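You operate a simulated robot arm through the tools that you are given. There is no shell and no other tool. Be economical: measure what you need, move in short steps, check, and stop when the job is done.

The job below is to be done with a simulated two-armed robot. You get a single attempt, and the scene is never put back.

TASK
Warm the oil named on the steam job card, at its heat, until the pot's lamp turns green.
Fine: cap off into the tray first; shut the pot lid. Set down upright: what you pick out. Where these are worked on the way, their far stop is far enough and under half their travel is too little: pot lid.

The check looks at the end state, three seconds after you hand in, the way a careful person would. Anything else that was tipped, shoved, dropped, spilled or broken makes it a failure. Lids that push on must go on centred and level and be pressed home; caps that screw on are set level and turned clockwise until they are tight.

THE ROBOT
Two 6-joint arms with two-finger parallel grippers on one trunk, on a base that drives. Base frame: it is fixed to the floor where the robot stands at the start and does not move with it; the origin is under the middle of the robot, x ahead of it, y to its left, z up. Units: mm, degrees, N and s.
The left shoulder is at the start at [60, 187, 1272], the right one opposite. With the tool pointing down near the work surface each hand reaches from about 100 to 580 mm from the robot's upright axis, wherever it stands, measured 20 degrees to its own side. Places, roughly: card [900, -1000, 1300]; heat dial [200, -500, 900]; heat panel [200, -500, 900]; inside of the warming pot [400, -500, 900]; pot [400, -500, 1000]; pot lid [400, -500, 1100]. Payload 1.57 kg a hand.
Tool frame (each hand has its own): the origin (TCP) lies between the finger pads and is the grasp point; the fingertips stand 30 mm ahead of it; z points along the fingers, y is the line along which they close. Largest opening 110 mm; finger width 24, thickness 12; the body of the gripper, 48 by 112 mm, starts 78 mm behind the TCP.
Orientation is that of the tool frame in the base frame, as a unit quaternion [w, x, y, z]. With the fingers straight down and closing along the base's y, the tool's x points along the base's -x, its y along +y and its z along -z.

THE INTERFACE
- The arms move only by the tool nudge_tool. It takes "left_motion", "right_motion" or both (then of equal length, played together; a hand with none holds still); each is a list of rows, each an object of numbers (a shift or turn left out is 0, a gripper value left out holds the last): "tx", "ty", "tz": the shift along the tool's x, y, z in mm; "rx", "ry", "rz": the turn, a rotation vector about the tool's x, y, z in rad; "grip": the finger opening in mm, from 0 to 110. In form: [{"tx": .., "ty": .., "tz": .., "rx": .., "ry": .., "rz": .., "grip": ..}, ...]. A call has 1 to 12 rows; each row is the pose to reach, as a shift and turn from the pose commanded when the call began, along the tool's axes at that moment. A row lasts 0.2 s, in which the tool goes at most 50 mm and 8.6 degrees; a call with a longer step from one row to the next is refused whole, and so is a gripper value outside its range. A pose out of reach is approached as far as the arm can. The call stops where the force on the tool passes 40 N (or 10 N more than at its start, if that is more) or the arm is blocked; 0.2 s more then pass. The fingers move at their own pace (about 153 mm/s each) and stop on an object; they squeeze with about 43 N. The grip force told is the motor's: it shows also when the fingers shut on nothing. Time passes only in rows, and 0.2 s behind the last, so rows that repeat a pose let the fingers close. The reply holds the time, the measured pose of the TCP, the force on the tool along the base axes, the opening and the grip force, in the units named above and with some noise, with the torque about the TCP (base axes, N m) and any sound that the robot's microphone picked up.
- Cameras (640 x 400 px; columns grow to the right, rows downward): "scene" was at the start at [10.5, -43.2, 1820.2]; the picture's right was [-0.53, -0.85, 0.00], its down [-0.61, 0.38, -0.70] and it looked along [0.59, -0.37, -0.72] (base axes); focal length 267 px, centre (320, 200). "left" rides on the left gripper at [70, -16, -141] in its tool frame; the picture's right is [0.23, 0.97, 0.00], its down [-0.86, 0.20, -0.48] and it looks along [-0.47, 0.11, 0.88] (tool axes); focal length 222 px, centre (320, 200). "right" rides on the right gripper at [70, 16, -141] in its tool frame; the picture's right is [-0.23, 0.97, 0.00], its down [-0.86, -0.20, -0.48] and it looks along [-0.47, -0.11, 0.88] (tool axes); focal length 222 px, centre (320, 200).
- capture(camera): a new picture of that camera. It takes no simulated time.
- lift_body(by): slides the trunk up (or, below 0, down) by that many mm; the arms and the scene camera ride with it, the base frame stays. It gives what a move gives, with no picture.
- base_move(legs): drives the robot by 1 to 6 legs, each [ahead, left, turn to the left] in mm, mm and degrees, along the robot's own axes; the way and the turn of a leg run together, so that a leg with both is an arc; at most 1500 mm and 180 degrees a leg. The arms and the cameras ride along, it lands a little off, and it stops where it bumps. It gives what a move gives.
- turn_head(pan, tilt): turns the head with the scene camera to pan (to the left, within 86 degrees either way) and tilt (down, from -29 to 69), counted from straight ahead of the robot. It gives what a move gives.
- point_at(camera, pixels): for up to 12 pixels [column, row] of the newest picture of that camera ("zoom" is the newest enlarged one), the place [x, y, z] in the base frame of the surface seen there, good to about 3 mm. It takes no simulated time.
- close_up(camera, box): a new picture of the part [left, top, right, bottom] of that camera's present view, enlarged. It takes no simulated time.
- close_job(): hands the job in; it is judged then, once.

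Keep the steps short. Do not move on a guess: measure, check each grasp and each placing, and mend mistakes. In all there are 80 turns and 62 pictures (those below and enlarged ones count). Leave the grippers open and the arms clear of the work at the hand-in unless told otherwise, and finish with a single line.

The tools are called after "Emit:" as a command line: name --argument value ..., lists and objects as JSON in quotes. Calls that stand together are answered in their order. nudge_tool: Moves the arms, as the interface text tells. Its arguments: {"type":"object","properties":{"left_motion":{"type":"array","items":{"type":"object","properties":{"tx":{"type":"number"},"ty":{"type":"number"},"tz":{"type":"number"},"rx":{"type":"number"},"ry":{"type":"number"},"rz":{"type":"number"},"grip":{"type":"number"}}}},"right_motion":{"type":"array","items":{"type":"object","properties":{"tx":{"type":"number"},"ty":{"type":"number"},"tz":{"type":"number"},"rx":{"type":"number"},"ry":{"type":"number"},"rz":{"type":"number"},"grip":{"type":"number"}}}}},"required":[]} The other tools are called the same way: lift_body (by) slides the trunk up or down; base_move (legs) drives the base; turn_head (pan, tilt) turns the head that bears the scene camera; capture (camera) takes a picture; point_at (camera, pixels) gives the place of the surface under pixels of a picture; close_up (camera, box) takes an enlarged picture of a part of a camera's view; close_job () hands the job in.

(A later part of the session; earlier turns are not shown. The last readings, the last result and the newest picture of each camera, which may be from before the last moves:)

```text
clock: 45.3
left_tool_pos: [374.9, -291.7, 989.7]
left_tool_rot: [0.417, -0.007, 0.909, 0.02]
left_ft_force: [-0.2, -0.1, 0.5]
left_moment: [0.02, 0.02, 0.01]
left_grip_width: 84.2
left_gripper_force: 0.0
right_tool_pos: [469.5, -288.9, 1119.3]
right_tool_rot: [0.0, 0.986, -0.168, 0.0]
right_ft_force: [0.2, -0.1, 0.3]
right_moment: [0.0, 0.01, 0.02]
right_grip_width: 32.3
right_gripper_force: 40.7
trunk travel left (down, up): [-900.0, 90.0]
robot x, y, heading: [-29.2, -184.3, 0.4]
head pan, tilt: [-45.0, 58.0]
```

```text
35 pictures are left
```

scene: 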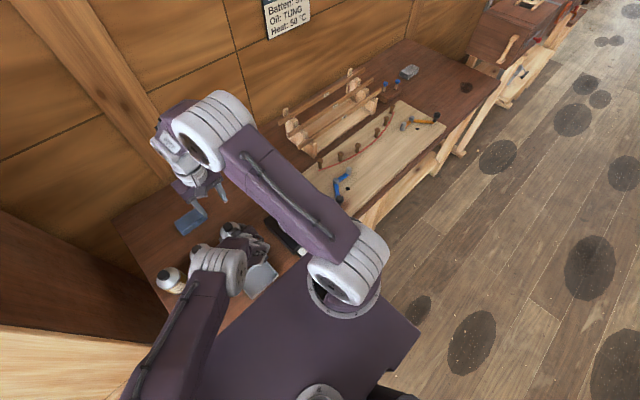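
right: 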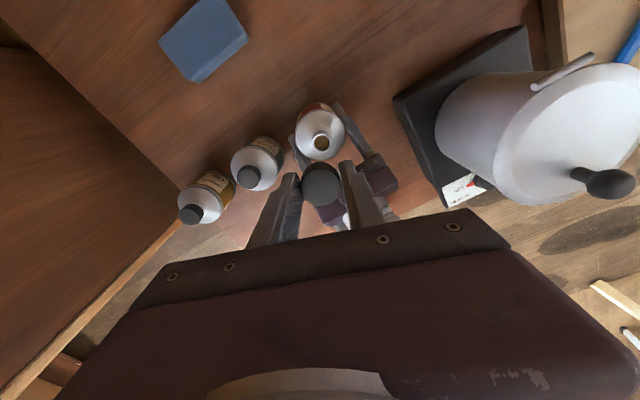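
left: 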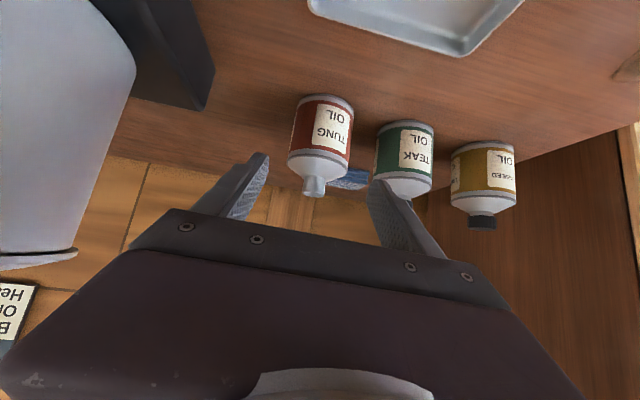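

The bottle stands upright and open. I'll take the left hand off to the left while straightening it and raising it.

Emit:
nudge_tool --left_motion '[{"ty": 25, "ry": 0.12}, {"ty": 50, "ry": 0.24}, {"ty": 75, "ry": 0.36, "tx": -10, "tz": -10}, {"ty": 100, "ry": 0.48, "tx": -25, "tz": -20}, {"ty": 125, "ry": 0.6, "tx": -40, "tz": -30}, {"ty": 150, "ry": 0.72, "tx": -55, "tz": -45}, {"ty": 180, "ry": 0.84, "tx": -75, "tz": -62}, {"ty": 210, "ry": 0.86, "tx": -100, "tz": -85}, {"ty": 230, "ry": 0.86, "tx": -130, "tz": -110, "grip": 110}]'

Emit:
capture --camera "left"

```text
clock: 47.3
left_tool_pos: [370.6, -65.2, 1169.3]
left_tool_rot: [0.0, -0.013, 1.0, 0.015]
left_ft_force: [-0.7, 0.6, -0.1]
left_moment: [-0.01, -0.02, -0.01]
left_grip_width: 110.3
left_gripper_force: 0.1
left hand out of reach, approached as far as the arm can: row 6
right_tool_pos: [468.1, -288.4, 1120.1]
right_tool_rot: [0.0, 0.986, -0.168, 0.0]
right_ft_force: [0.3, -0.9, 0.5]
right_moment: [0.0, -0.02, 0.01]
right_grip_width: 32.2
right_gripper_force: 40.7
trunk travel left (down, up): [-900.0, 90.0]
robot x, y, heading: [-29.1, -185.0, 0.2]
head pan, tilt: [-45.0, 58.0]
```

```text
34 pictures are left
```

left: 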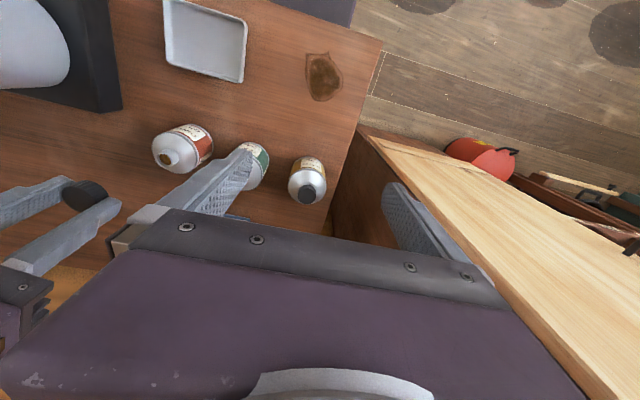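

All is clear. I'll measure the tray floor, its rims and the open bottle mouth.

Emit:
point_at --camera "left" --pixels '[[170, 5], [245, 22], [238, 80], [168, 62], [205, 45], [170, 158], [182, 135], [194, 129]]'

```text
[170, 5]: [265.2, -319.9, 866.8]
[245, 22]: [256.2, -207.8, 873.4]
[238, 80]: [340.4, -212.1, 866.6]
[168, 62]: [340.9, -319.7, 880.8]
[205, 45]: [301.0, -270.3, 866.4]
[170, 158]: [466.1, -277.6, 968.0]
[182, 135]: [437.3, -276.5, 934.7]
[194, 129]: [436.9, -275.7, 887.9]
```

Tray floor is about 866, centre (300, -265). I'll carry the cap over it and lower to TCP z 925.

Emit:
nudge_tool --right_motion '[{"tx": -42, "ty": 8}, {"tx": -84, "ty": 17}, {"tx": -126, "ty": 25}, {"tx": -166, "ty": 33.5}, {"tx": -166, "ty": 33.5, "tz": 48}, {"tx": -166, "ty": 33.5, "tz": 96}, {"tx": -166, "ty": 33.5, "tz": 144}, {"tx": -166, "ty": 33.5, "tz": 185}, {"tx": -166, "ty": 33.5, "tz": 195}]'

Emit:
capture --camera "left"

```text
clock: 49.3
left_tool_pos: [372.3, -65.5, 1167.2]
left_tool_rot: [0.0, -0.014, 1.0, 0.014]
left_ft_force: [0.0, -0.2, 0.2]
left_moment: [-0.01, -0.01, 0.06]
left_grip_width: 110.0
left_gripper_force: 0.0
right_tool_pos: [303.8, -266.2, 923.9]
right_tool_rot: [0.001, 0.986, -0.169, 0.0]
right_ft_force: [0.6, -1.0, 0.6]
right_moment: [0.01, 0.0, -0.02]
right_grip_width: 32.3
right_gripper_force: 40.8
trunk travel left (down, up): [-900.0, 90.0]
robot x, y, heading: [-28.2, -185.6, 0.3]
head pan, tilt: [-45.0, 58.0]
```

```text
33 pictures are left
```

left: 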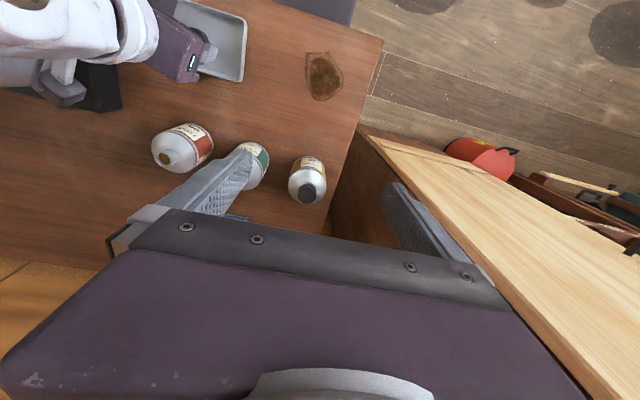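

Over the tray now. I'll lower in small steps until light contact.

Emit:
nudge_tool --right_motion '[{"tz": 5}, {"tz": 10}, {"tz": 14}, {"tz": 18}, {"tz": 21}]'

```text
clock: 50.5
left_tool_pos: [371.5, -65.7, 1168.1]
left_tool_rot: [0.0, -0.014, 1.0, 0.014]
left_ft_force: [0.4, 1.1, -0.7]
left_moment: [-0.01, -0.03, 0.01]
left_grip_width: 110.3
left_gripper_force: 0.0
right_tool_pos: [302.8, -266.7, 903.1]
right_tool_rot: [0.0, 0.986, -0.168, 0.0]
right_ft_force: [0.0, 0.8, -0.3]
right_moment: [-0.01, -0.01, 0.01]
right_grip_width: 32.2
right_gripper_force: 40.6
trunk travel left (down, up): [-900.0, 90.0]
robot x, y, heading: [-27.7, -187.0, 0.7]
head pan, tilt: [-45.0, 58.0]
```

No contact yet. I'll go 5 mm further and release.

Emit:
nudge_tool --right_motion '[{"tz": 2}, {"tz": 4}, {"tz": 5}, {"tz": 5, "grip": 50}, {"tz": 5, "grip": 55}, {"tz": -40}, {"tz": -85}, {"tz": -130}, {"tz": -175}]'

Emit:
capture --camera "right"

```text
clock: 52.5
left_tool_pos: [370.3, -65.5, 1167.8]
left_tool_rot: [0.0, -0.013, 1.0, 0.014]
left_ft_force: [-0.4, -0.2, 0.3]
left_moment: [0.01, 0.0, -0.02]
left_grip_width: 110.0
left_gripper_force: 0.0
right_tool_pos: [302.1, -266.3, 1081.7]
right_tool_rot: [-0.001, 0.986, -0.168, 0.0]
right_ft_force: [-0.1, 0.3, -0.4]
right_moment: [0.0, 0.0, -0.01]
right_grip_width: 55.1
right_gripper_force: 0.2
trunk travel left (down, up): [-900.0, 90.0]
robot x, y, heading: [-28.8, -187.8, 0.4]
head pan, tilt: [-45.0, 58.0]
```

```text
32 pictures are left
```

right: 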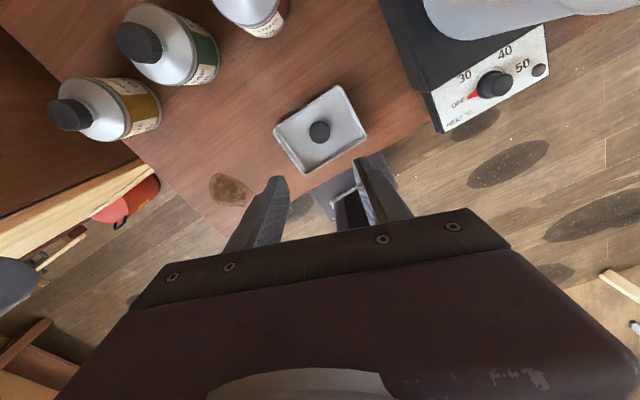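

The cap lies in the tray. I'll raise the right hand and turn it back to its starting yaw.

Emit:
nudge_tool --right_motion '[{"tz": -40, "rz": 0.14}, {"tz": -80, "rz": 0.28}, {"tz": -120, "rz": 0.42}, {"tz": -150, "rz": 0.56}, {"tz": -150, "rz": 0.7}, {"tz": -150, "rz": 0.84}, {"tz": -150, "rz": 0.98}, {"tz": -150, "rz": 1.12}, {"tz": -150, "rz": 1.26}, {"tz": -150, "rz": 1.4}]'

Emit:
nudge_tool --right_motion '[{"rz": 0.14}, {"rz": 0.28}, {"rz": 0.42}, {"rz": 0.56}, {"rz": 0.7}, {"rz": 0.84}, {"rz": 0.98}, {"rz": 1.12}, {"rz": 1.26}, {"rz": 1.4}]'

Emit:
base_move --legs '[[15, -110, 0]]'

```text
clock: 54.7
left_tool_pos: [371.9, -66.0, 1166.7]
left_tool_rot: [0.0, -0.014, 1.0, 0.014]
left_ft_force: [-0.2, 0.5, 0.2]
left_moment: [0.01, 0.03, 0.0]
left_grip_width: 109.8
left_gripper_force: 0.1
right_tool_pos: [302.5, -265.7, 1229.8]
right_tool_rot: [-0.001, -0.644, 0.765, 0.001]
right_ft_force: [-0.2, 0.0, -0.2]
right_moment: [0.01, 0.0, -0.01]
right_grip_width: 55.2
right_gripper_force: 0.1
trunk travel left (down, up): [-900.0, 90.0]
robot x, y, heading: [-29.7, -187.1, 0.6]
head pan, tilt: [-45.0, 58.0]
```

```text
clock: 56.9
left_tool_pos: [371.7, -66.4, 1166.9]
left_tool_rot: [0.0, -0.014, 1.0, 0.016]
left_ft_force: [-0.4, 0.1, 0.6]
left_moment: [-0.02, -0.01, 0.01]
left_grip_width: 110.1
left_gripper_force: 0.1
right_tool_pos: [301.0, -266.9, 1228.8]
right_tool_rot: [-0.001, -0.001, 1.0, 0.0]
right_ft_force: [-0.1, -0.3, 0.9]
right_moment: [0.04, 0.02, 0.0]
right_grip_width: 55.1
right_gripper_force: 0.0
trunk travel left (down, up): [-900.0, 90.0]
robot x, y, heading: [-28.5, -184.4, 0.2]
head pan, tilt: [-45.0, 58.0]
```

```text
clock: 58.1
left_tool_pos: [385.6, -168.3, 1166.4]
left_tool_rot: [0.0, -0.017, 1.0, 0.014]
left_ft_force: [0.3, 0.4, -0.2]
left_moment: [-0.04, 0.0, -0.01]
left_grip_width: 109.9
left_gripper_force: 0.0
right_tool_pos: [319.3, -369.1, 1229.0]
right_tool_rot: [0.0, -0.003, 1.0, -0.002]
right_ft_force: [0.3, -1.0, 0.8]
right_moment: [-0.01, 0.03, -0.04]
right_grip_width: 55.0
right_gripper_force: 0.0
trunk travel left (down, up): [-900.0, 90.0]
robot x, y, heading: [-13.0, -292.5, 0.6]
head pan, tilt: [-45.0, 58.0]
```

Next is the lid. I'll move the right hand above the knob at about (324, -491) and check.

Emit:
nudge_tool --right_motion '[{"ty": -40}, {"ty": -80}, {"tx": -2, "ty": -121}, {"tx": -2, "ty": -121, "tz": 20}]'

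Emit:
close_up --camera "right" --box '[220, 60, 420, 220]'

```text
clock: 59.1
left_tool_pos: [386.8, -172.2, 1168.4]
left_tool_rot: [0.0, -0.017, 1.0, 0.015]
left_ft_force: [0.3, 0.5, -0.6]
left_moment: [0.02, -0.01, 0.01]
left_grip_width: 109.9
left_gripper_force: 0.0
right_tool_pos: [322.6, -495.7, 1210.2]
right_tool_rot: [0.0, -0.003, 1.0, 0.0]
right_ft_force: [0.7, 1.1, -0.5]
right_moment: [0.01, 0.02, -0.02]
right_grip_width: 54.9
right_gripper_force: 0.1
trunk travel left (down, up): [-900.0, 90.0]
robot x, y, heading: [-15.9, -294.2, 0.5]
head pan, tilt: [-45.0, 58.0]
```

```text
2.50 times, centred on (320, 140) of right
```

zoom: 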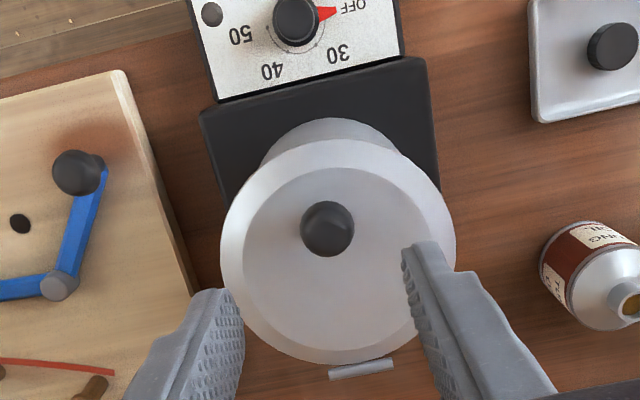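

Emit:
point_at --camera "zoom" --pixels '[[327, 228], [304, 232], [351, 225], [323, 205], [331, 253], [362, 369], [240, 240], [440, 200], [333, 268], [326, 150], [345, 350]]'

```text
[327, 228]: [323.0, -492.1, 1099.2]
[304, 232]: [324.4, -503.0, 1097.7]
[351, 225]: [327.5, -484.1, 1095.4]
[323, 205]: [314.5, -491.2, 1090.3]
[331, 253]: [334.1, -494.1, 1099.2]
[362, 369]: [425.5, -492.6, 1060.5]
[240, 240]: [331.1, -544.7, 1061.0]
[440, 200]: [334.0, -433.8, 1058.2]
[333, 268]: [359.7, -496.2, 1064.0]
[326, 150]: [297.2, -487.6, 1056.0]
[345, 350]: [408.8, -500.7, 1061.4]
```

Knob centre is (325, -493), top 1099, lid surface about 1062. I'll lower to TCP z 1097 and close.

Emit:
nudge_tool --right_motion '[{"tx": -2.5, "ty": 2.7, "tz": 40}, {"tx": -2.5, "ty": 2.7, "tz": 80}, {"tx": -2.5, "ty": 2.7, "tz": 105}, {"tx": -2.5, "ty": 2.7, "tz": 113}, {"tx": -2.5, "ty": 2.7, "tz": 113, "grip": 15}, {"tx": -2.5, "ty": 2.7, "tz": 113, "grip": 15}]'

```text
clock: 60.5
left_tool_pos: [386.7, -171.7, 1168.1]
left_tool_rot: [0.0, -0.016, 1.0, 0.016]
left_ft_force: [-0.4, 0.6, 0.1]
left_moment: [-0.02, 0.02, -0.02]
left_grip_width: 109.6
left_gripper_force: 0.1
right_tool_pos: [323.2, -494.1, 1094.8]
right_tool_rot: [-0.001, -0.004, 1.0, 0.0]
right_ft_force: [-1.3, -4.6, 3.5]
right_moment: [-0.09, -0.08, -0.04]
right_grip_width: 27.0
right_gripper_force: 37.9
trunk travel left (down, up): [-900.0, 90.0]
robot x, y, heading: [-15.5, -292.4, 0.7]
head pan, tilt: [-45.0, 58.0]
```

The knob is gripped at 27 mm. I'll swing the lid along its arc about the hinge at (427, 1060), 60° first, leaning the hand with it.

Emit:
nudge_tool --right_motion '[{"tx": -2.5, "tz": -9, "ry": 0.05}, {"tx": -6.3, "tz": -17.5, "ry": 0.1}, {"tx": -15.3, "tz": -33.5, "ry": 0.2}, {"tx": -26.9, "tz": -47.5, "ry": 0.3}, {"tx": -40.7, "tz": -59.5, "ry": 0.4}, {"tx": -56.5, "tz": -68.6, "ry": 0.45}, {"tx": -73.6, "tz": -75.1, "ry": 0.45}]'

Emit:
capture --camera "left"

```text
clock: 62.1
left_tool_pos: [384.4, -174.4, 1169.4]
left_tool_rot: [0.001, -0.017, 1.0, 0.016]
left_ft_force: [-0.6, -0.2, 0.7]
left_moment: [-0.01, 0.06, 0.02]
left_grip_width: 109.8
left_gripper_force: 0.1
right_tool_pos: [394.8, -496.0, 1171.0]
right_tool_rot: [-0.226, -0.004, 0.974, 0.0]
right_ft_force: [-9.2, -8.1, -3.4]
right_moment: [-0.2, 1.22, -0.04]
right_grip_width: 27.2
right_gripper_force: 37.9
trunk travel left (down, up): [-900.0, 90.0]
robot x, y, heading: [-14.2, -293.3, 0.5]
head pan, tilt: [-45.0, 58.0]
```

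```text
30 pictures are left
```

left: 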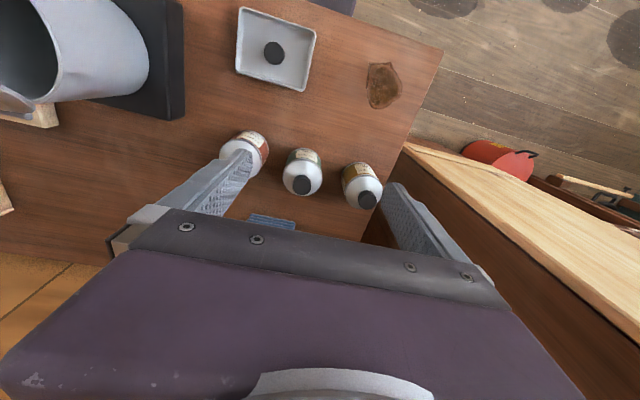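

The pot is opening, as seen at top left. I'll carry on toward the far stop.

Emit:
nudge_tool --right_motion '[{"tx": -14.7, "tz": -11}, {"tx": -31, "tz": -19.2}, {"tx": -48.5, "tz": -24.4}, {"tx": -66.7, "tz": -26.7}, {"tx": -85, "tz": -25.6}]'

Emit:
capture --camera "right"

```text
clock: 63.3
left_tool_pos: [384.9, -176.3, 1168.8]
left_tool_rot: [0.001, -0.017, 1.0, 0.017]
left_ft_force: [0.1, -0.3, -0.8]
left_moment: [0.0, -0.02, -0.01]
left_grip_width: 109.9
left_gripper_force: 0.1
right_tool_pos: [483.9, -495.6, 1156.7]
right_tool_rot: [-0.223, -0.005, 0.975, 0.0]
right_ft_force: [0.6, -17.0, 18.7]
right_moment: [-0.2, 1.12, 0.2]
right_grip_width: 27.3
right_gripper_force: 38.1
trunk travel left (down, up): [-900.0, 90.0]
robot x, y, heading: [-15.5, -292.8, 0.8]
head pan, tilt: [-45.0, 58.0]
```

```text
29 pictures are left
```

right: 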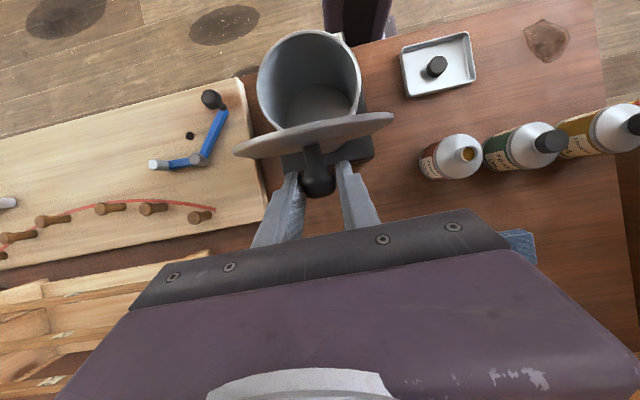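

The lid is past vertical, near its stop. From this picture I'll measure the pot floor and rim.

Emit:
point_at --camera "right" --pixels '[[315, 105], [305, 95], [260, 80], [358, 80], [308, 33], [290, 110], [340, 112], [467, 155], [450, 175], [310, 125]]'

Emit:
nudge_tool --right_motion '[{"grip": 40}, {"grip": 60}, {"tz": -30}, {"tz": -60}, {"tz": -100}]'

Emit:
capture --camera "right"

```text
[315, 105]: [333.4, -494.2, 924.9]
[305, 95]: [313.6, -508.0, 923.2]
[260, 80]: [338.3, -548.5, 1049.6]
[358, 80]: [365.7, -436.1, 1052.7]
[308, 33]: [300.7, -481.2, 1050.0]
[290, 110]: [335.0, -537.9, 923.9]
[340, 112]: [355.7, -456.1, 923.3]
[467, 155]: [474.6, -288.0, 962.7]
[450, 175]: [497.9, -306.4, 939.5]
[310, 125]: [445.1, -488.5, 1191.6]
```

```text
clock: 64.5
left_tool_pos: [387.1, -172.4, 1167.8]
left_tool_rot: [-0.001, -0.016, 1.0, 0.016]
left_ft_force: [-0.6, 0.1, -1.2]
left_moment: [-0.01, -0.03, 0.03]
left_grip_width: 110.3
left_gripper_force: 0.0
right_tool_pos: [478.1, -487.9, 1222.3]
right_tool_rot: [-0.224, -0.004, 0.975, -0.001]
right_ft_force: [-0.2, 0.2, -0.2]
right_moment: [-0.01, 0.02, 0.02]
right_grip_width: 59.9
right_gripper_force: 0.0
right hand out of reach, approached as far as the arm can: row 3, 4, 5
trunk travel left (down, up): [-900.0, 90.0]
robot x, y, heading: [-14.0, -295.0, 0.9]
head pan, tilt: [-45.0, 58.0]
```

```text
28 pictures are left
```

right: 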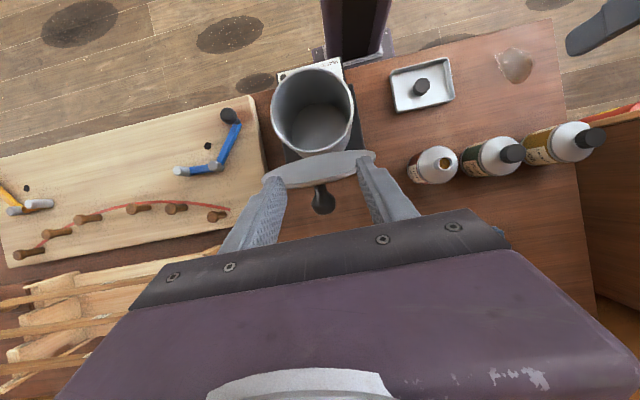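

Pot: floor 923, rim 1051, inside about 106 mm wide, centre near (355, -492). The lid stays open. I'll straighten the right hand and bring it above the open bottle, to be carried by its neck. The left hand moves farther left.

Emit:
nudge_tool --right_motion '[{"tx": 6.6, "tz": -13.5, "ry": -0.14}, {"tx": 13.2, "tz": -27, "ry": -0.28}, {"tx": 17.6, "tz": -36, "ry": -0.42}, {"tx": 17.6, "tz": -36, "ry": -0.455}, {"tx": 17.6, "tz": -36, "ry": -0.455, "ty": 45}, {"tx": 17.6, "tz": -36, "ry": -0.455, "ty": 90}, {"tx": 17.6, "tz": -36, "ry": -0.455, "ty": 135}, {"tx": 17.6, "tz": -36, "ry": -0.455, "ty": 170}, {"tx": 17.6, "tz": -36, "ry": -0.455, "ty": 200}]' --left_motion '[{"ty": 20}, {"ty": 40}, {"ty": 60}, {"ty": 80}, {"ty": 100}, {"ty": 100}, {"ty": 100}, {"ty": 100}, {"ty": 100}]'

Emit:
capture --camera "right"

```text
clock: 66.5
left_tool_pos: [382.5, -70.3, 1169.6]
left_tool_rot: [0.0, -0.017, 1.0, 0.015]
left_ft_force: [0.2, 0.9, -0.5]
left_moment: [-0.04, 0.01, 0.02]
left_grip_width: 110.4
left_gripper_force: 0.0
right_tool_pos: [476.5, -287.9, 1262.9]
right_tool_rot: [0.002, -0.004, 1.0, 0.0]
right_ft_force: [0.5, 0.2, -0.2]
right_moment: [0.0, 0.01, 0.0]
right_grip_width: 60.3
right_gripper_force: 0.1
trunk travel left (down, up): [-900.0, 90.0]
robot x, y, heading: [-16.3, -295.9, 0.7]
head pan, tilt: [-45.0, 58.0]
```

```text
27 pictures are left
```

right: 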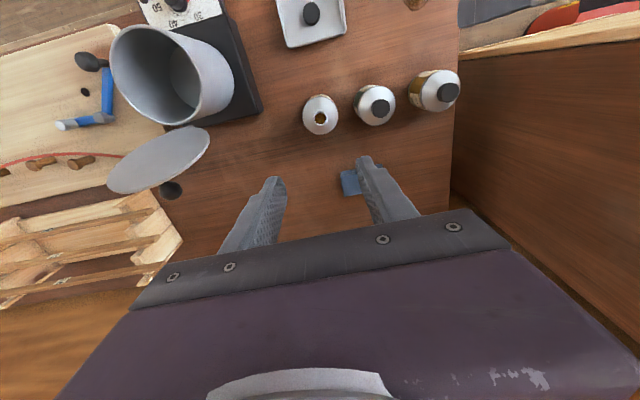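

The mouth shows at (320,118). I'll lower to z 1090 and measure it there.

Emit:
nudge_tool --right_motion '[{"tz": 45}, {"tz": 90}, {"tz": 135}, {"tz": 173}]'

Emit:
close_up --camera "right" --box '[250, 80, 410, 208]'

```text
clock: 67.5
left_tool_pos: [382.7, -71.2, 1169.2]
left_tool_rot: [0.0, -0.017, 1.0, 0.015]
left_ft_force: [-0.2, 0.9, -0.2]
left_moment: [0.0, -0.02, -0.01]
left_grip_width: 110.2
left_gripper_force: 0.0
right_tool_pos: [478.0, -290.0, 1087.0]
right_tool_rot: [0.002, -0.003, 1.0, 0.001]
right_ft_force: [-0.2, -0.6, -1.0]
right_moment: [-0.02, 0.04, -0.05]
right_grip_width: 59.8
right_gripper_force: 0.0
trunk travel left (down, up): [-900.0, 90.0]
robot x, y, heading: [-13.9, -295.4, 0.7]
head pan, tilt: [-45.0, 58.0]
```

```text
3.12 times, centred on (330, 144) of right
```

zoom: 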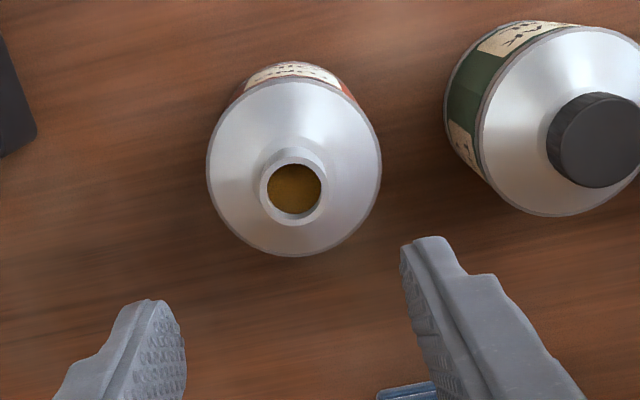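

Emit:
point_at --camera "zoom" --pixels '[[263, 188], [325, 184], [294, 162], [297, 221], [294, 188], [288, 155], [235, 190], [350, 180]]'

```text
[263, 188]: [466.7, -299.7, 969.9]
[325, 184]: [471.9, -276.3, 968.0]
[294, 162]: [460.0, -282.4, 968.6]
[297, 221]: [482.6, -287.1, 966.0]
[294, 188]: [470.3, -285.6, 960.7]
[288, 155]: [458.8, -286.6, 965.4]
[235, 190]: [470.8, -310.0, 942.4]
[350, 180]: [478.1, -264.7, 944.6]
```

Neck centre is (470.5, -287), top 968.5, about 24 mm wide. I'll lower to TCP z 981 and grip the neck.

Emit:
nudge_tool --right_motion '[{"tx": 7.5, "ty": 3, "tz": 40}, {"tx": 7.5, "ty": 3, "tz": 80}, {"tx": 7.5, "ty": 3, "tz": 100}, {"tx": 7.5, "ty": 3, "tz": 106}, {"tx": 7.5, "ty": 3, "tz": 106, "grip": 10}, {"tx": 7.5, "ty": 3, "tz": 106, "grip": 10}]'

Emit:
nudge_tool --right_motion '[{"tz": -5}, {"tz": -15}, {"tz": -30}]'

Emit:
capture --camera "right"

Emit:
capture --camera "left"

```text
clock: 68.9
left_tool_pos: [381.9, -71.4, 1171.4]
left_tool_rot: [0.0, -0.016, 1.0, 0.015]
left_ft_force: [-0.6, -0.8, -0.3]
left_moment: [-0.02, -0.03, 0.0]
left_grip_width: 110.1
left_gripper_force: 0.0
right_tool_pos: [471.6, -287.1, 984.7]
right_tool_rot: [0.003, -0.003, 1.0, -0.001]
right_ft_force: [0.1, 1.7, 1.4]
right_moment: [0.03, -0.12, 0.04]
right_grip_width: 24.5
right_gripper_force: 36.3
trunk travel left (down, up): [-900.0, 90.0]
robot x, y, heading: [-13.3, -288.6, 0.8]
head pan, tilt: [-45.0, 58.0]
```

```text
clock: 69.7
left_tool_pos: [383.3, -71.4, 1170.6]
left_tool_rot: [0.0, -0.016, 1.0, 0.015]
left_ft_force: [-1.3, 0.6, 0.1]
left_moment: [0.02, -0.01, 0.02]
left_grip_width: 110.0
left_gripper_force: 0.1
right_tool_pos: [470.6, -287.3, 1013.6]
right_tool_rot: [0.002, -0.003, 1.0, 0.0]
right_ft_force: [-0.4, -0.3, -3.6]
right_moment: [-0.01, -0.01, 0.05]
right_grip_width: 24.5
right_gripper_force: 36.6
trunk travel left (down, up): [-900.0, 90.0]
robot x, y, heading: [-14.8, -290.4, 0.6]
head pan, tilt: [-45.0, 58.0]
```

```text
25 pictures are left
```

right: 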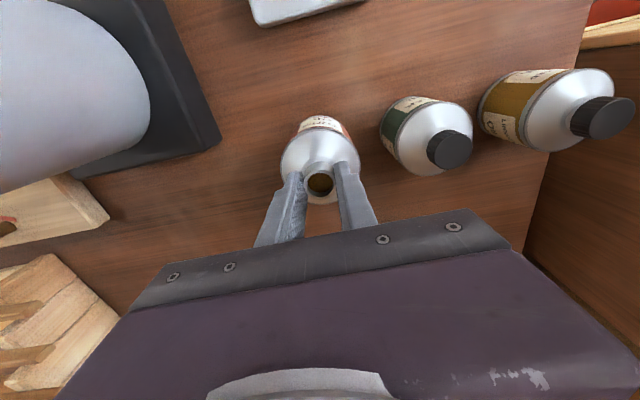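

```text
24 pictures are left
```

left: 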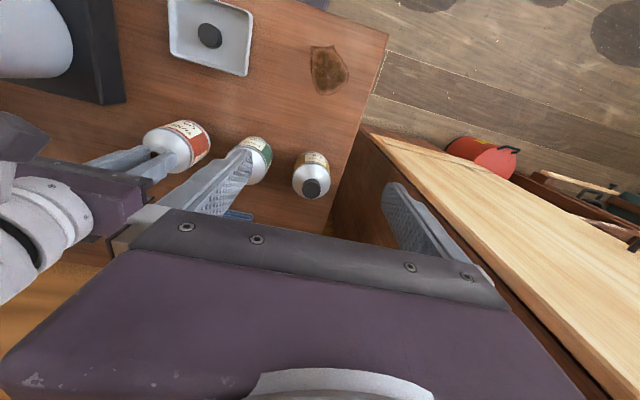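

The bottle hangs upright with a 3.6 N load. I'll raise it 200 mm smoothly, then draw it to x 355, keeping clear of the lid.

Emit:
nudge_tool --right_motion '[{"tz": -20}, {"tz": -45}, {"tz": -75}, {"tz": -105}, {"tz": -135}, {"tz": -165}, {"tz": -190}, {"tz": -205}, {"tz": -205, "tx": 15}, {"tz": -205, "tx": 40}, {"tz": -205, "tx": 65}, {"tz": -205, "tx": 85}]'

Emit:
nudge_tool --right_motion '[{"tx": 15}, {"tx": 30}, {"tx": 30, "ty": -15}, {"tx": 30, "ty": -40}, {"tx": 30, "ty": -70}, {"tx": 30, "ty": -100}, {"tx": 30, "ty": -130}, {"tx": 30, "ty": -160}, {"tx": 30, "ty": -185}, {"tx": 30, "ty": -200}, {"tx": 30, "ty": -204}]'

Emit:
capture --camera "right"

Emit:
capture --camera "left"

```text
clock: 72.3
left_tool_pos: [381.8, -71.7, 1170.4]
left_tool_rot: [0.0, -0.016, 1.0, 0.014]
left_ft_force: [0.9, 0.5, 0.3]
left_moment: [-0.02, -0.03, 0.01]
left_grip_width: 110.0
left_gripper_force: 0.0
right_tool_pos: [383.9, -287.1, 1220.0]
right_tool_rot: [0.001, -0.005, 1.0, -0.001]
right_ft_force: [-1.0, -0.4, -3.8]
right_moment: [-0.01, 0.04, -0.01]
right_grip_width: 24.5
right_gripper_force: 36.5
trunk travel left (down, up): [-900.0, 90.0]
robot x, y, heading: [-17.5, -296.2, 0.5]
head pan, tilt: [-45.0, 58.0]
```

```text
clock: 74.7
left_tool_pos: [382.4, -71.2, 1170.0]
left_tool_rot: [0.0, -0.017, 1.0, 0.015]
left_ft_force: [-0.4, 0.2, -0.5]
left_moment: [0.02, -0.02, 0.02]
left_grip_width: 109.6
left_gripper_force: 0.2
right_tool_pos: [353.7, -492.4, 1217.9]
right_tool_rot: [0.002, -0.005, 1.0, 0.0]
right_ft_force: [0.8, 0.2, -3.7]
right_moment: [0.01, 0.02, 0.03]
right_grip_width: 24.9
right_gripper_force: 36.5
trunk travel left (down, up): [-900.0, 90.0]
robot x, y, heading: [-10.3, -294.6, 0.5]
head pan, tilt: [-45.0, 58.0]
```

```text
23 pictures are left
```

right: 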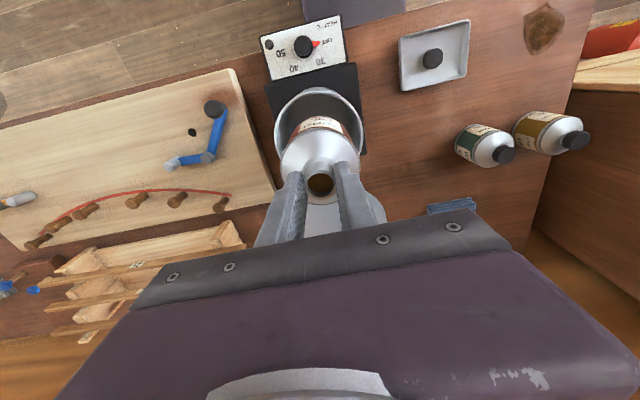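

```text
22 pictures are left
```

left: 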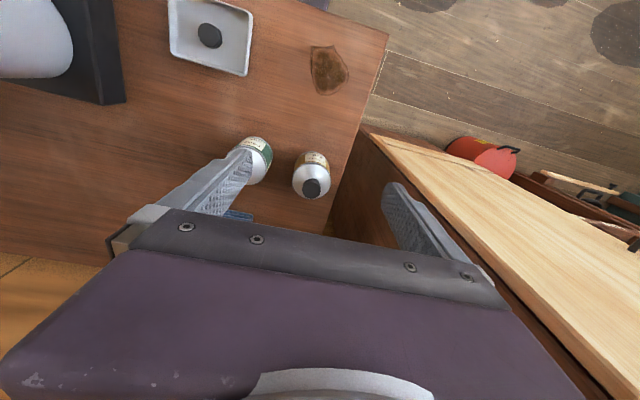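

The bottle is above the pot. I'll measure rim points for exact centring.

Emit:
close_up --camera "right" --box '[240, 60, 400, 210]'

Emit:
point_at --camera "right" --pixels '[[280, 127], [283, 107], [300, 92], [318, 88], [340, 92], [357, 107], [361, 122], [320, 183], [352, 145], [285, 160]]'

```text
2.67 times, centred on (320, 135) of right
```

zoom: 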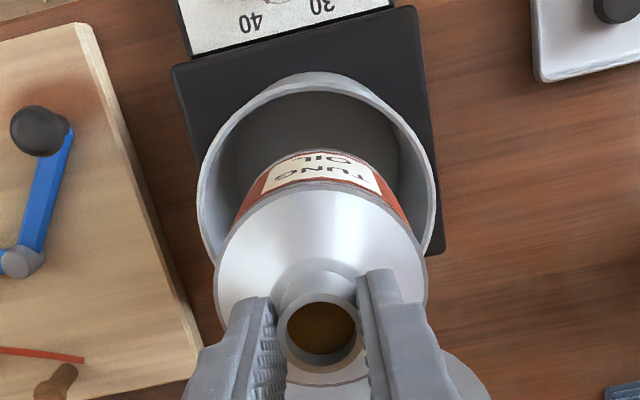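

```text
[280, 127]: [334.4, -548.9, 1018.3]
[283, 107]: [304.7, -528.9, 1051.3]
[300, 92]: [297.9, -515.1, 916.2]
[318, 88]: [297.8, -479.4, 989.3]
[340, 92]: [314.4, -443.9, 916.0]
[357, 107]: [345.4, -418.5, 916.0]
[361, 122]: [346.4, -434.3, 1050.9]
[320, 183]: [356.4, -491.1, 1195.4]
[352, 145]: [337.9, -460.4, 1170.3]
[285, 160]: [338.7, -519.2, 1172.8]
```

Emit:
point_at --camera "zoom" --pixels '[[204, 190], [210, 155], [228, 122], [262, 92], [310, 79], [360, 88], [395, 112], [420, 145], [433, 190], [432, 225], [207, 235]]'

```text
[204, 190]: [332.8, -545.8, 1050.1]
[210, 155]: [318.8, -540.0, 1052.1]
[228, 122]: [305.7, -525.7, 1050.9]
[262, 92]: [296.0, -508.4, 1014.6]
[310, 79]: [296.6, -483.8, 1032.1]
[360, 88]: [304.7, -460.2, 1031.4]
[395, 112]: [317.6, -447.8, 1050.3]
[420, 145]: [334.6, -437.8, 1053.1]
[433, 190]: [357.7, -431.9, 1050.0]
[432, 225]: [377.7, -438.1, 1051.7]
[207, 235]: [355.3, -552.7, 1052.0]
```

Rim centre is (356.3, -492.3), inner radius about 57, and the bottle radius is 35.5. I'll nudge 2 mm and lower into the pot, slowly at the end.

Emit:
nudge_tool --right_motion '[{"tx": -2, "ty": -1, "tz": 25}, {"tx": -2, "ty": -1, "tz": 55}, {"tx": -2, "ty": -1, "tz": 85}, {"tx": -2, "ty": -1, "tz": 115}, {"tx": -2, "ty": -1, "tz": 140}, {"tx": -2, "ty": -1, "tz": 155}, {"tx": -2, "ty": -1, "tz": 162}, {"tx": -2, "ty": -1, "tz": 166}]'

```text
clock: 76.5
left_tool_pos: [383.7, -71.9, 1170.1]
left_tool_rot: [-0.001, -0.017, 1.0, 0.015]
left_ft_force: [-1.1, -0.4, -0.5]
left_moment: [-0.02, 0.0, -0.01]
left_grip_width: 110.0
left_gripper_force: 0.1
right_tool_pos: [358.4, -492.9, 1050.0]
right_tool_rot: [0.002, -0.004, 1.0, 0.0]
right_ft_force: [0.1, 0.4, -3.9]
right_moment: [0.03, 0.01, 0.01]
right_grip_width: 24.7
right_gripper_force: 36.6
trunk travel left (down, up): [-900.0, 90.0]
robot x, y, heading: [-9.7, -295.0, 0.7]
head pan, tilt: [-45.0, 58.0]
```

The full weight is still on the hand. I'll lower 1 mm at a time.

Emit:
nudge_tool --right_motion '[{"tz": 1}, {"tz": 2}, {"tz": 3}]'

```text
clock: 77.3
left_tool_pos: [382.6, -70.1, 1170.9]
left_tool_rot: [0.0, -0.016, 1.0, 0.014]
left_ft_force: [-0.8, -0.5, -0.3]
left_moment: [-0.01, 0.01, 0.0]
left_grip_width: 110.0
left_gripper_force: 0.0
right_tool_pos: [357.1, -495.0, 1048.2]
right_tool_rot: [0.001, -0.004, 1.0, 0.0]
right_ft_force: [-0.3, 0.1, -4.1]
right_moment: [-0.02, 0.03, 0.04]
right_grip_width: 24.6
right_gripper_force: 36.1
trunk travel left (down, up): [-900.0, 90.0]
robot x, y, heading: [-10.8, -292.9, 0.5]
head pan, tilt: [-45.0, 58.0]
```

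Emit:
nudge_tool --right_motion '[{"tz": 1}, {"tz": 2}, {"tz": 3}, {"tz": 4}]'

```text
clock: 78.3
left_tool_pos: [381.0, -70.8, 1170.8]
left_tool_rot: [0.001, -0.017, 1.0, 0.014]
left_ft_force: [0.1, 0.0, 0.1]
left_moment: [-0.01, 0.0, -0.01]
left_grip_width: 109.9
left_gripper_force: 0.2
right_tool_pos: [357.6, -493.2, 1046.6]
right_tool_rot: [0.004, -0.003, 1.0, -0.001]
right_ft_force: [0.9, 1.0, 13.5]
right_moment: [0.11, 0.23, 0.06]
right_grip_width: 24.4
right_gripper_force: 36.5
trunk travel left (down, up): [-900.0, 90.0]
robot x, y, heading: [-12.8, -294.8, 0.8]
head pan, tilt: [-45.0, 58.0]
```

The bottle has touched the floor (force +13.5 N). I'll open to 55 mm, rise straight up, and look.

Emit:
nudge_tool --right_motion '[{"tz": -1.5}, {"tz": -1.5, "grip": 40}, {"tz": -1.5, "grip": 50}, {"tz": -20}, {"tz": -60}, {"tz": -105}, {"tz": -150}, {"tz": -175}]'

Emit:
capture --camera "right"

```text
clock: 80.1
left_tool_pos: [381.6, -71.6, 1170.4]
left_tool_rot: [0.0, -0.017, 1.0, 0.014]
left_ft_force: [-0.2, 0.2, 0.7]
left_moment: [0.01, -0.04, 0.02]
left_grip_width: 110.2
left_gripper_force: 0.1
right_tool_pos: [358.6, -493.8, 1221.5]
right_tool_rot: [0.002, -0.004, 1.0, 0.0]
right_ft_force: [0.2, -0.6, -0.4]
right_moment: [0.0, -0.01, -0.06]
right_grip_width: 50.2
right_gripper_force: 0.0
trunk travel left (down, up): [-900.0, 90.0]
robot x, y, heading: [-14.2, -294.7, 0.6]
head pan, tilt: [-45.0, 58.0]
```

```text
20 pictures are left
```

right: 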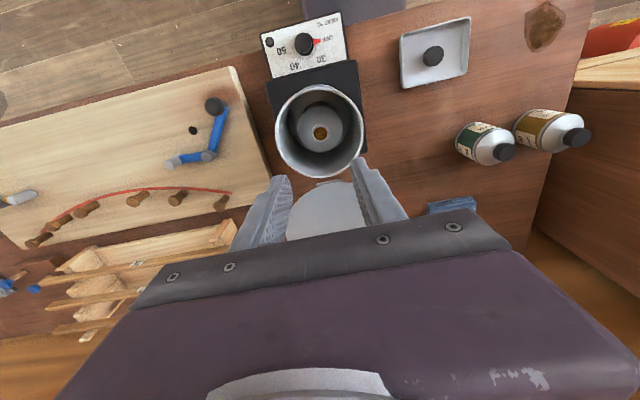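

The bottle stands upright in the pot. Now to shut the lid. I'll rise to z 1262, go over to x 480, pitch as before, and locate the knob.

Emit:
nudge_tool --right_motion '[{"tz": -40}, {"tz": -41, "tx": -40}, {"tz": -41, "tx": -80}, {"tz": -41, "tx": -118, "ry": 0.05, "grip": 60}, {"tz": -41, "tx": -118, "ry": 0.19}, {"tz": -41, "tx": -118, "ry": 0.33}, {"tz": -41, "tx": -118, "ry": 0.45}]'

Emit:
capture --camera "right"

```text
clock: 81.7
left_tool_pos: [384.1, -71.9, 1170.6]
left_tool_rot: [-0.001, -0.016, 1.0, 0.015]
left_ft_force: [0.2, -0.3, 0.6]
left_moment: [-0.03, 0.04, -0.02]
left_grip_width: 110.2
left_gripper_force: 0.1
right_tool_pos: [472.9, -493.7, 1259.7]
right_tool_rot: [-0.222, -0.004, 0.975, -0.001]
right_ft_force: [-0.5, -0.1, 0.3]
right_moment: [0.03, 0.01, -0.01]
right_grip_width: 59.8
right_gripper_force: 0.1
trunk travel left (down, up): [-900.0, 90.0]
robot x, y, heading: [-15.1, -295.3, 0.8]
head pan, tilt: [-45.0, 58.0]
```

```text
19 pictures are left
```

right: 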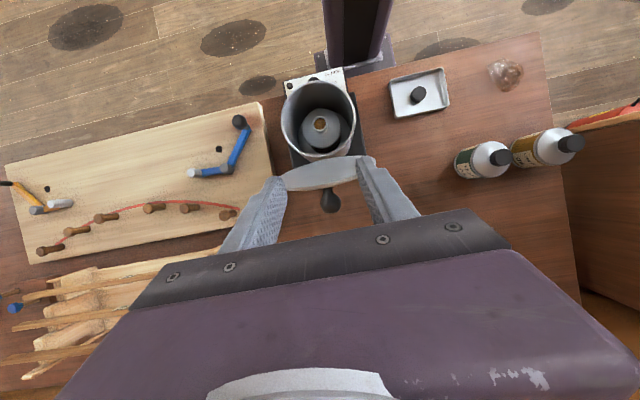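

Emit:
point_at --camera "right" --pixels '[[331, 201], [324, 200], [338, 199], [331, 208], [325, 162], [300, 180], [328, 188]]'

```text
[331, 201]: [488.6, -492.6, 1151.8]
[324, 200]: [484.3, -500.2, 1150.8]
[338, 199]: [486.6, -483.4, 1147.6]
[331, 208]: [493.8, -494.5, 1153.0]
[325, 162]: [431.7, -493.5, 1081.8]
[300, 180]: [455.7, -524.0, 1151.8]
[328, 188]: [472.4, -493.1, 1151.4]
```

Emit:
close_up --camera "right" --box '[265, 130, 395, 225]'

```text
4.21 times, centred on (330, 178) of right
```

zoom: 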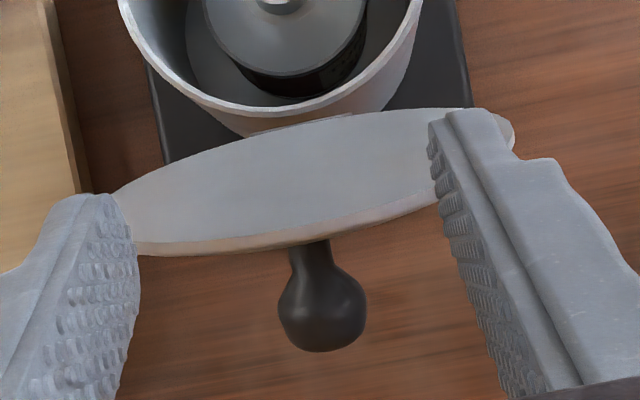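

Emit:
point_at --camera "zoom" --pixels '[[290, 232], [290, 242], [330, 225], [200, 240], [400, 205], [290, 180], [290, 130], [310, 260], [320, 310], [322, 345], [285, 310], [362, 305]]'

```text
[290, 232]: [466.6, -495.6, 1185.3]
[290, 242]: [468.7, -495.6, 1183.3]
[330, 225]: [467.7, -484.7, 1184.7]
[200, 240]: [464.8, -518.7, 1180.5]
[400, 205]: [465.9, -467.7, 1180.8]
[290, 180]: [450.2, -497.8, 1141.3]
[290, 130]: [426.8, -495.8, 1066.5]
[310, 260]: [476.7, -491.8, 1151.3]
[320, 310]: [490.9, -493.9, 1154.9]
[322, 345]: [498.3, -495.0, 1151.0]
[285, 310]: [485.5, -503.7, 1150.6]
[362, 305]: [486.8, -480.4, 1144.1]
```

The lid's top edge is at (467, 1185), and the knob ball's centre is about (491, -493.5, 1143). I'll straighten the hand over x 491 first.

Emit:
nudge_tool --right_motion '[{"tx": -10, "ry": -0.14}, {"tx": -20, "tz": 5, "ry": -0.28}, {"tx": -25, "tz": 10, "ry": -0.42}, {"tx": -25, "tz": 10, "ry": -0.448}, {"tx": -25, "tz": 10, "ry": -0.448}]'

```text
clock: 82.9
left_tool_pos: [383.2, -72.1, 1170.5]
left_tool_rot: [0.0, -0.017, 1.0, 0.015]
left_ft_force: [-0.1, -0.6, 0.0]
left_moment: [0.01, 0.0, -0.03]
left_grip_width: 110.4
left_gripper_force: 0.1
right_tool_pos: [493.7, -493.0, 1241.0]
right_tool_rot: [0.001, -0.004, 1.0, 0.0]
right_ft_force: [-0.2, -0.3, -0.6]
right_moment: [0.0, -0.03, 0.06]
right_grip_width: 59.8
right_gripper_force: 0.0
trunk travel left (down, up): [-900.0, 90.0]
robot x, y, heading: [-18.9, -292.4, 0.8]
head pan, tilt: [-45.0, 58.0]
```

Now straight down to z 1157, then close on the knob.

Emit:
nudge_tool --right_motion '[{"tx": 1, "tz": 30}, {"tx": 1, "tz": 60}, {"tx": 1, "tz": 78}, {"tx": 1, "tz": 84}, {"tx": 1, "tz": 84, "grip": 15}, {"tx": 1, "tz": 84, "grip": 15}]'

```text
clock: 84.3
left_tool_pos: [382.3, -73.3, 1171.1]
left_tool_rot: [0.0, -0.017, 1.0, 0.016]
left_ft_force: [0.3, -0.4, 0.2]
left_moment: [-0.01, 0.02, 0.01]
left_grip_width: 110.1
left_gripper_force: 0.1
right_tool_pos: [492.3, -494.5, 1157.9]
right_tool_rot: [0.002, -0.004, 1.0, 0.0]
right_ft_force: [0.8, -6.9, 2.6]
right_moment: [-0.25, 0.03, -0.02]
right_grip_width: 27.2
right_gripper_force: 37.1
trunk travel left (down, up): [-900.0, 90.0]
robot x, y, heading: [-14.9, -296.3, 0.5]
head pan, tilt: [-45.0, 58.0]
```

The knob is gripped. I'll bring the lid back along its arc, 80° first.

Emit:
nudge_tool --right_motion '[{"tx": 15.2, "tz": -9.7}, {"tx": 32.1, "tz": -16.9}, {"tx": 49.9, "tz": -21}, {"tx": 68.2, "tz": -21.9}, {"tx": 86.3, "tz": -19.7}, {"tx": 103.8, "tz": -14.4}, {"tx": 120.1, "tz": -6}, {"tx": 134.8, "tz": 5}]'

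```text
clock: 86.1
left_tool_pos: [382.1, -72.5, 1170.9]
left_tool_rot: [0.0, -0.017, 1.0, 0.016]
left_ft_force: [-0.3, 0.0, 0.3]
left_moment: [0.0, 0.0, 0.02]
left_grip_width: 110.1
left_gripper_force: 0.1
right_tool_pos: [357.7, -493.5, 1153.5]
right_tool_rot: [0.002, -0.004, 1.0, 0.0]
right_ft_force: [2.0, -5.9, 11.6]
right_moment: [-0.09, -1.19, -0.08]
right_grip_width: 27.4
right_gripper_force: 37.2
trunk travel left (down, up): [-900.0, 90.0]
robot x, y, heading: [-17.0, -294.8, 0.7]
head pan, tilt: [-45.0, 58.0]
```

It follows well. The last part brings it down to shut.

Emit:
nudge_tool --right_motion '[{"tx": 12.4, "tz": 13.4}, {"tx": 22.4, "tz": 28.7}, {"tx": 28.4, "tz": 42}, {"tx": 31, "tz": 50}, {"tx": 31.6, "tz": 53}, {"tx": 31.6, "tz": 55}]'

Emit:
capture --camera "left"

```text
clock: 87.5
left_tool_pos: [380.9, -72.1, 1171.8]
left_tool_rot: [0.001, -0.017, 1.0, 0.015]
left_ft_force: [-0.3, 0.3, -0.8]
left_moment: [0.02, -0.01, 0.01]
left_grip_width: 110.3
left_gripper_force: 0.1
right_tool_pos: [324.4, -493.9, 1098.5]
right_tool_rot: [0.002, -0.003, 1.0, -0.001]
right_ft_force: [-6.2, -4.2, 10.6]
right_moment: [-0.06, -0.99, -0.05]
right_grip_width: 27.1
right_gripper_force: 38.2
trunk travel left (down, up): [-900.0, 90.0]
robot x, y, heading: [-15.3, -296.1, 0.7]
head pan, tilt: [-45.0, 58.0]
```

```text
17 pictures are left
```

left: 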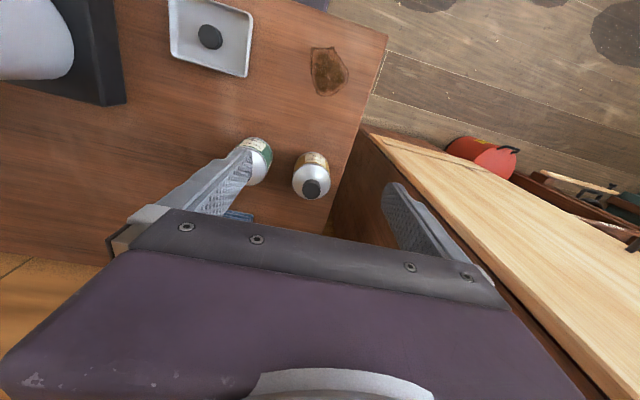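

Force +10.6 N at knob height 1098, so it's about closed. I'll press a bit more, release, rise and check.

Emit:
nudge_tool --right_motion '[{"tz": 1}, {"tz": 2}, {"tz": 2, "grip": 40}, {"tz": 2, "grip": 55}, {"tz": -40}, {"tz": -85}, {"tz": -120}]'

Emit:
close_up --camera "right" --box '[220, 40, 420, 220]'

Emit:
point_at --camera "zoom" --pixels '[[327, 240], [327, 170], [250, 260], [420, 230]]'

```text
clock: 89.1
left_tool_pos: [381.5, -72.3, 1170.8]
left_tool_rot: [0.001, -0.017, 1.0, 0.015]
left_ft_force: [-0.7, 0.1, 0.6]
left_moment: [-0.01, 0.01, 0.01]
left_grip_width: 110.1
left_gripper_force: 0.1
right_tool_pos: [327.5, -494.5, 1219.4]
right_tool_rot: [0.001, -0.004, 1.0, 0.0]
right_ft_force: [0.4, -0.3, 0.8]
right_moment: [0.01, -0.03, 0.05]
right_grip_width: 54.8
right_gripper_force: 0.0
trunk travel left (down, up): [-900.0, 90.0]
robot x, y, heading: [-15.1, -293.7, 0.8]
head pan, tilt: [-45.0, 58.0]
```

```text
2.22 times, centred on (320, 130) of right
```

zoom: 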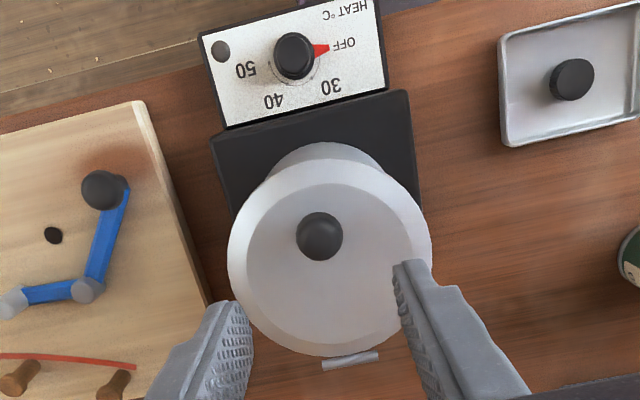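

```text
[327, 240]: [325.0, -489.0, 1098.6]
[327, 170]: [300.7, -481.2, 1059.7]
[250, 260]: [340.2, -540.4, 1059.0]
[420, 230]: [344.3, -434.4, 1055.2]
```

The lid is shut. Next I'll measure the dial knob, pointer tip and scale labels.

Emit:
point_at --camera "zoom" --pixels '[[294, 56], [275, 60], [312, 53], [290, 38], [298, 76], [326, 48], [344, 42], [331, 87], [272, 101], [245, 70], [221, 51]]'

Emit:
close_up --camera "right" --box '[278, 38, 346, 98]'

```text
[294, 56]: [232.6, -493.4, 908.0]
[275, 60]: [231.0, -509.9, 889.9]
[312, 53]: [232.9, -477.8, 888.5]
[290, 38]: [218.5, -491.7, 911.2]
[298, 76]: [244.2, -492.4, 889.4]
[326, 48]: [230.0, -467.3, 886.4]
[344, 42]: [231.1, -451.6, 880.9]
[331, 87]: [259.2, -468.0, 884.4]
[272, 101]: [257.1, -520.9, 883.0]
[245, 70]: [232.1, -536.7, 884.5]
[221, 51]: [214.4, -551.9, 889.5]
```

```text
6.67 times, centred on (312, 68) of right
```

zoom: 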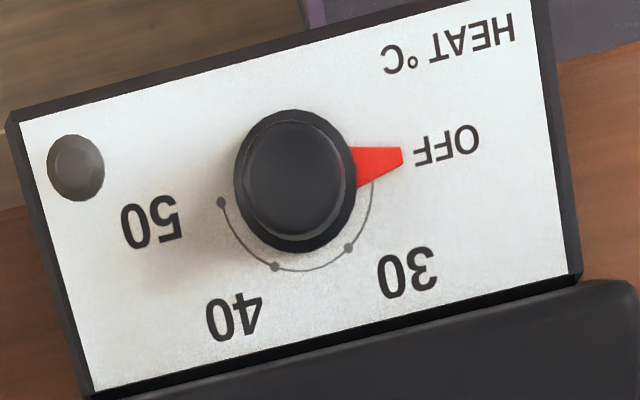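

Emit:
point_at --camera "zoom" --pixels '[[221, 202], [275, 267], [348, 248], [400, 156], [372, 190], [300, 270], [296, 175], [250, 175], [345, 165], [290, 118], [300, 240]]'

```text
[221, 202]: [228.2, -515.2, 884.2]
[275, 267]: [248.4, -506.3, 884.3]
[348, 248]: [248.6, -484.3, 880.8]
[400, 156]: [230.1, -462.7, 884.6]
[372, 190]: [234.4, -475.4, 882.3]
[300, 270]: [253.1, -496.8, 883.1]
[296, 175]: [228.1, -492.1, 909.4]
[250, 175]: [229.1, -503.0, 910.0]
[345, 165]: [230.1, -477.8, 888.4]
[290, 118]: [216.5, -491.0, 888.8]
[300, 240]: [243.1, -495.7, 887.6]
```

Dial centre is (230, -494), knob top 910. The dots are at OFF +y, then 30, 40 and 50 clockwise at about 60° each, so 50 is 180° clockwise. I'll do two 90° strokes, each from -45° to +45°, to stay clear of the pot. First I'll move over the dial at -45°.

Emit:
nudge_tool --right_motion '[{"tx": 48, "rz": -0.14}, {"tx": 97, "rz": -0.28}, {"tx": 97, "tz": 43, "rz": -0.42}, {"tx": 97, "tz": 86, "rz": -0.56}, {"tx": 97, "tz": 129, "rz": -0.7}, {"tx": 97, "tz": 172, "rz": -0.785}, {"tx": 97, "tz": 215, "rz": -0.785}, {"tx": 97, "tz": 245, "rz": -0.785}, {"tx": 97, "tz": 260, "rz": -0.785}]'

Emit:
capture --camera "right"

```text
clock: 91.1
left_tool_pos: [383.2, -72.0, 1169.4]
left_tool_rot: [0.0, -0.017, 1.0, 0.015]
left_ft_force: [-0.4, 0.1, 0.5]
left_moment: [0.03, -0.02, 0.01]
left_grip_width: 110.1
left_gripper_force: 0.0
right_tool_pos: [232.1, -495.0, 956.4]
right_tool_rot: [0.001, -0.386, 0.922, 0.0]
right_ft_force: [-0.1, -0.8, 0.0]
right_moment: [0.01, 0.03, 0.01]
right_grip_width: 55.0
right_gripper_force: 0.1
right hand out of reach, approached as far as the arm can: row 2, 3, 4, 5, 6
trunk travel left (down, up): [-900.0, 90.0]
robot x, y, heading: [-15.9, -295.3, 0.8]
head pan, tilt: [-45.0, 58.0]
```

```text
14 pictures are left
```

right: 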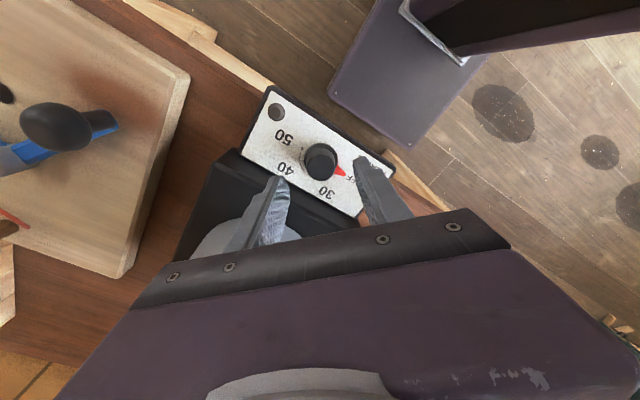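

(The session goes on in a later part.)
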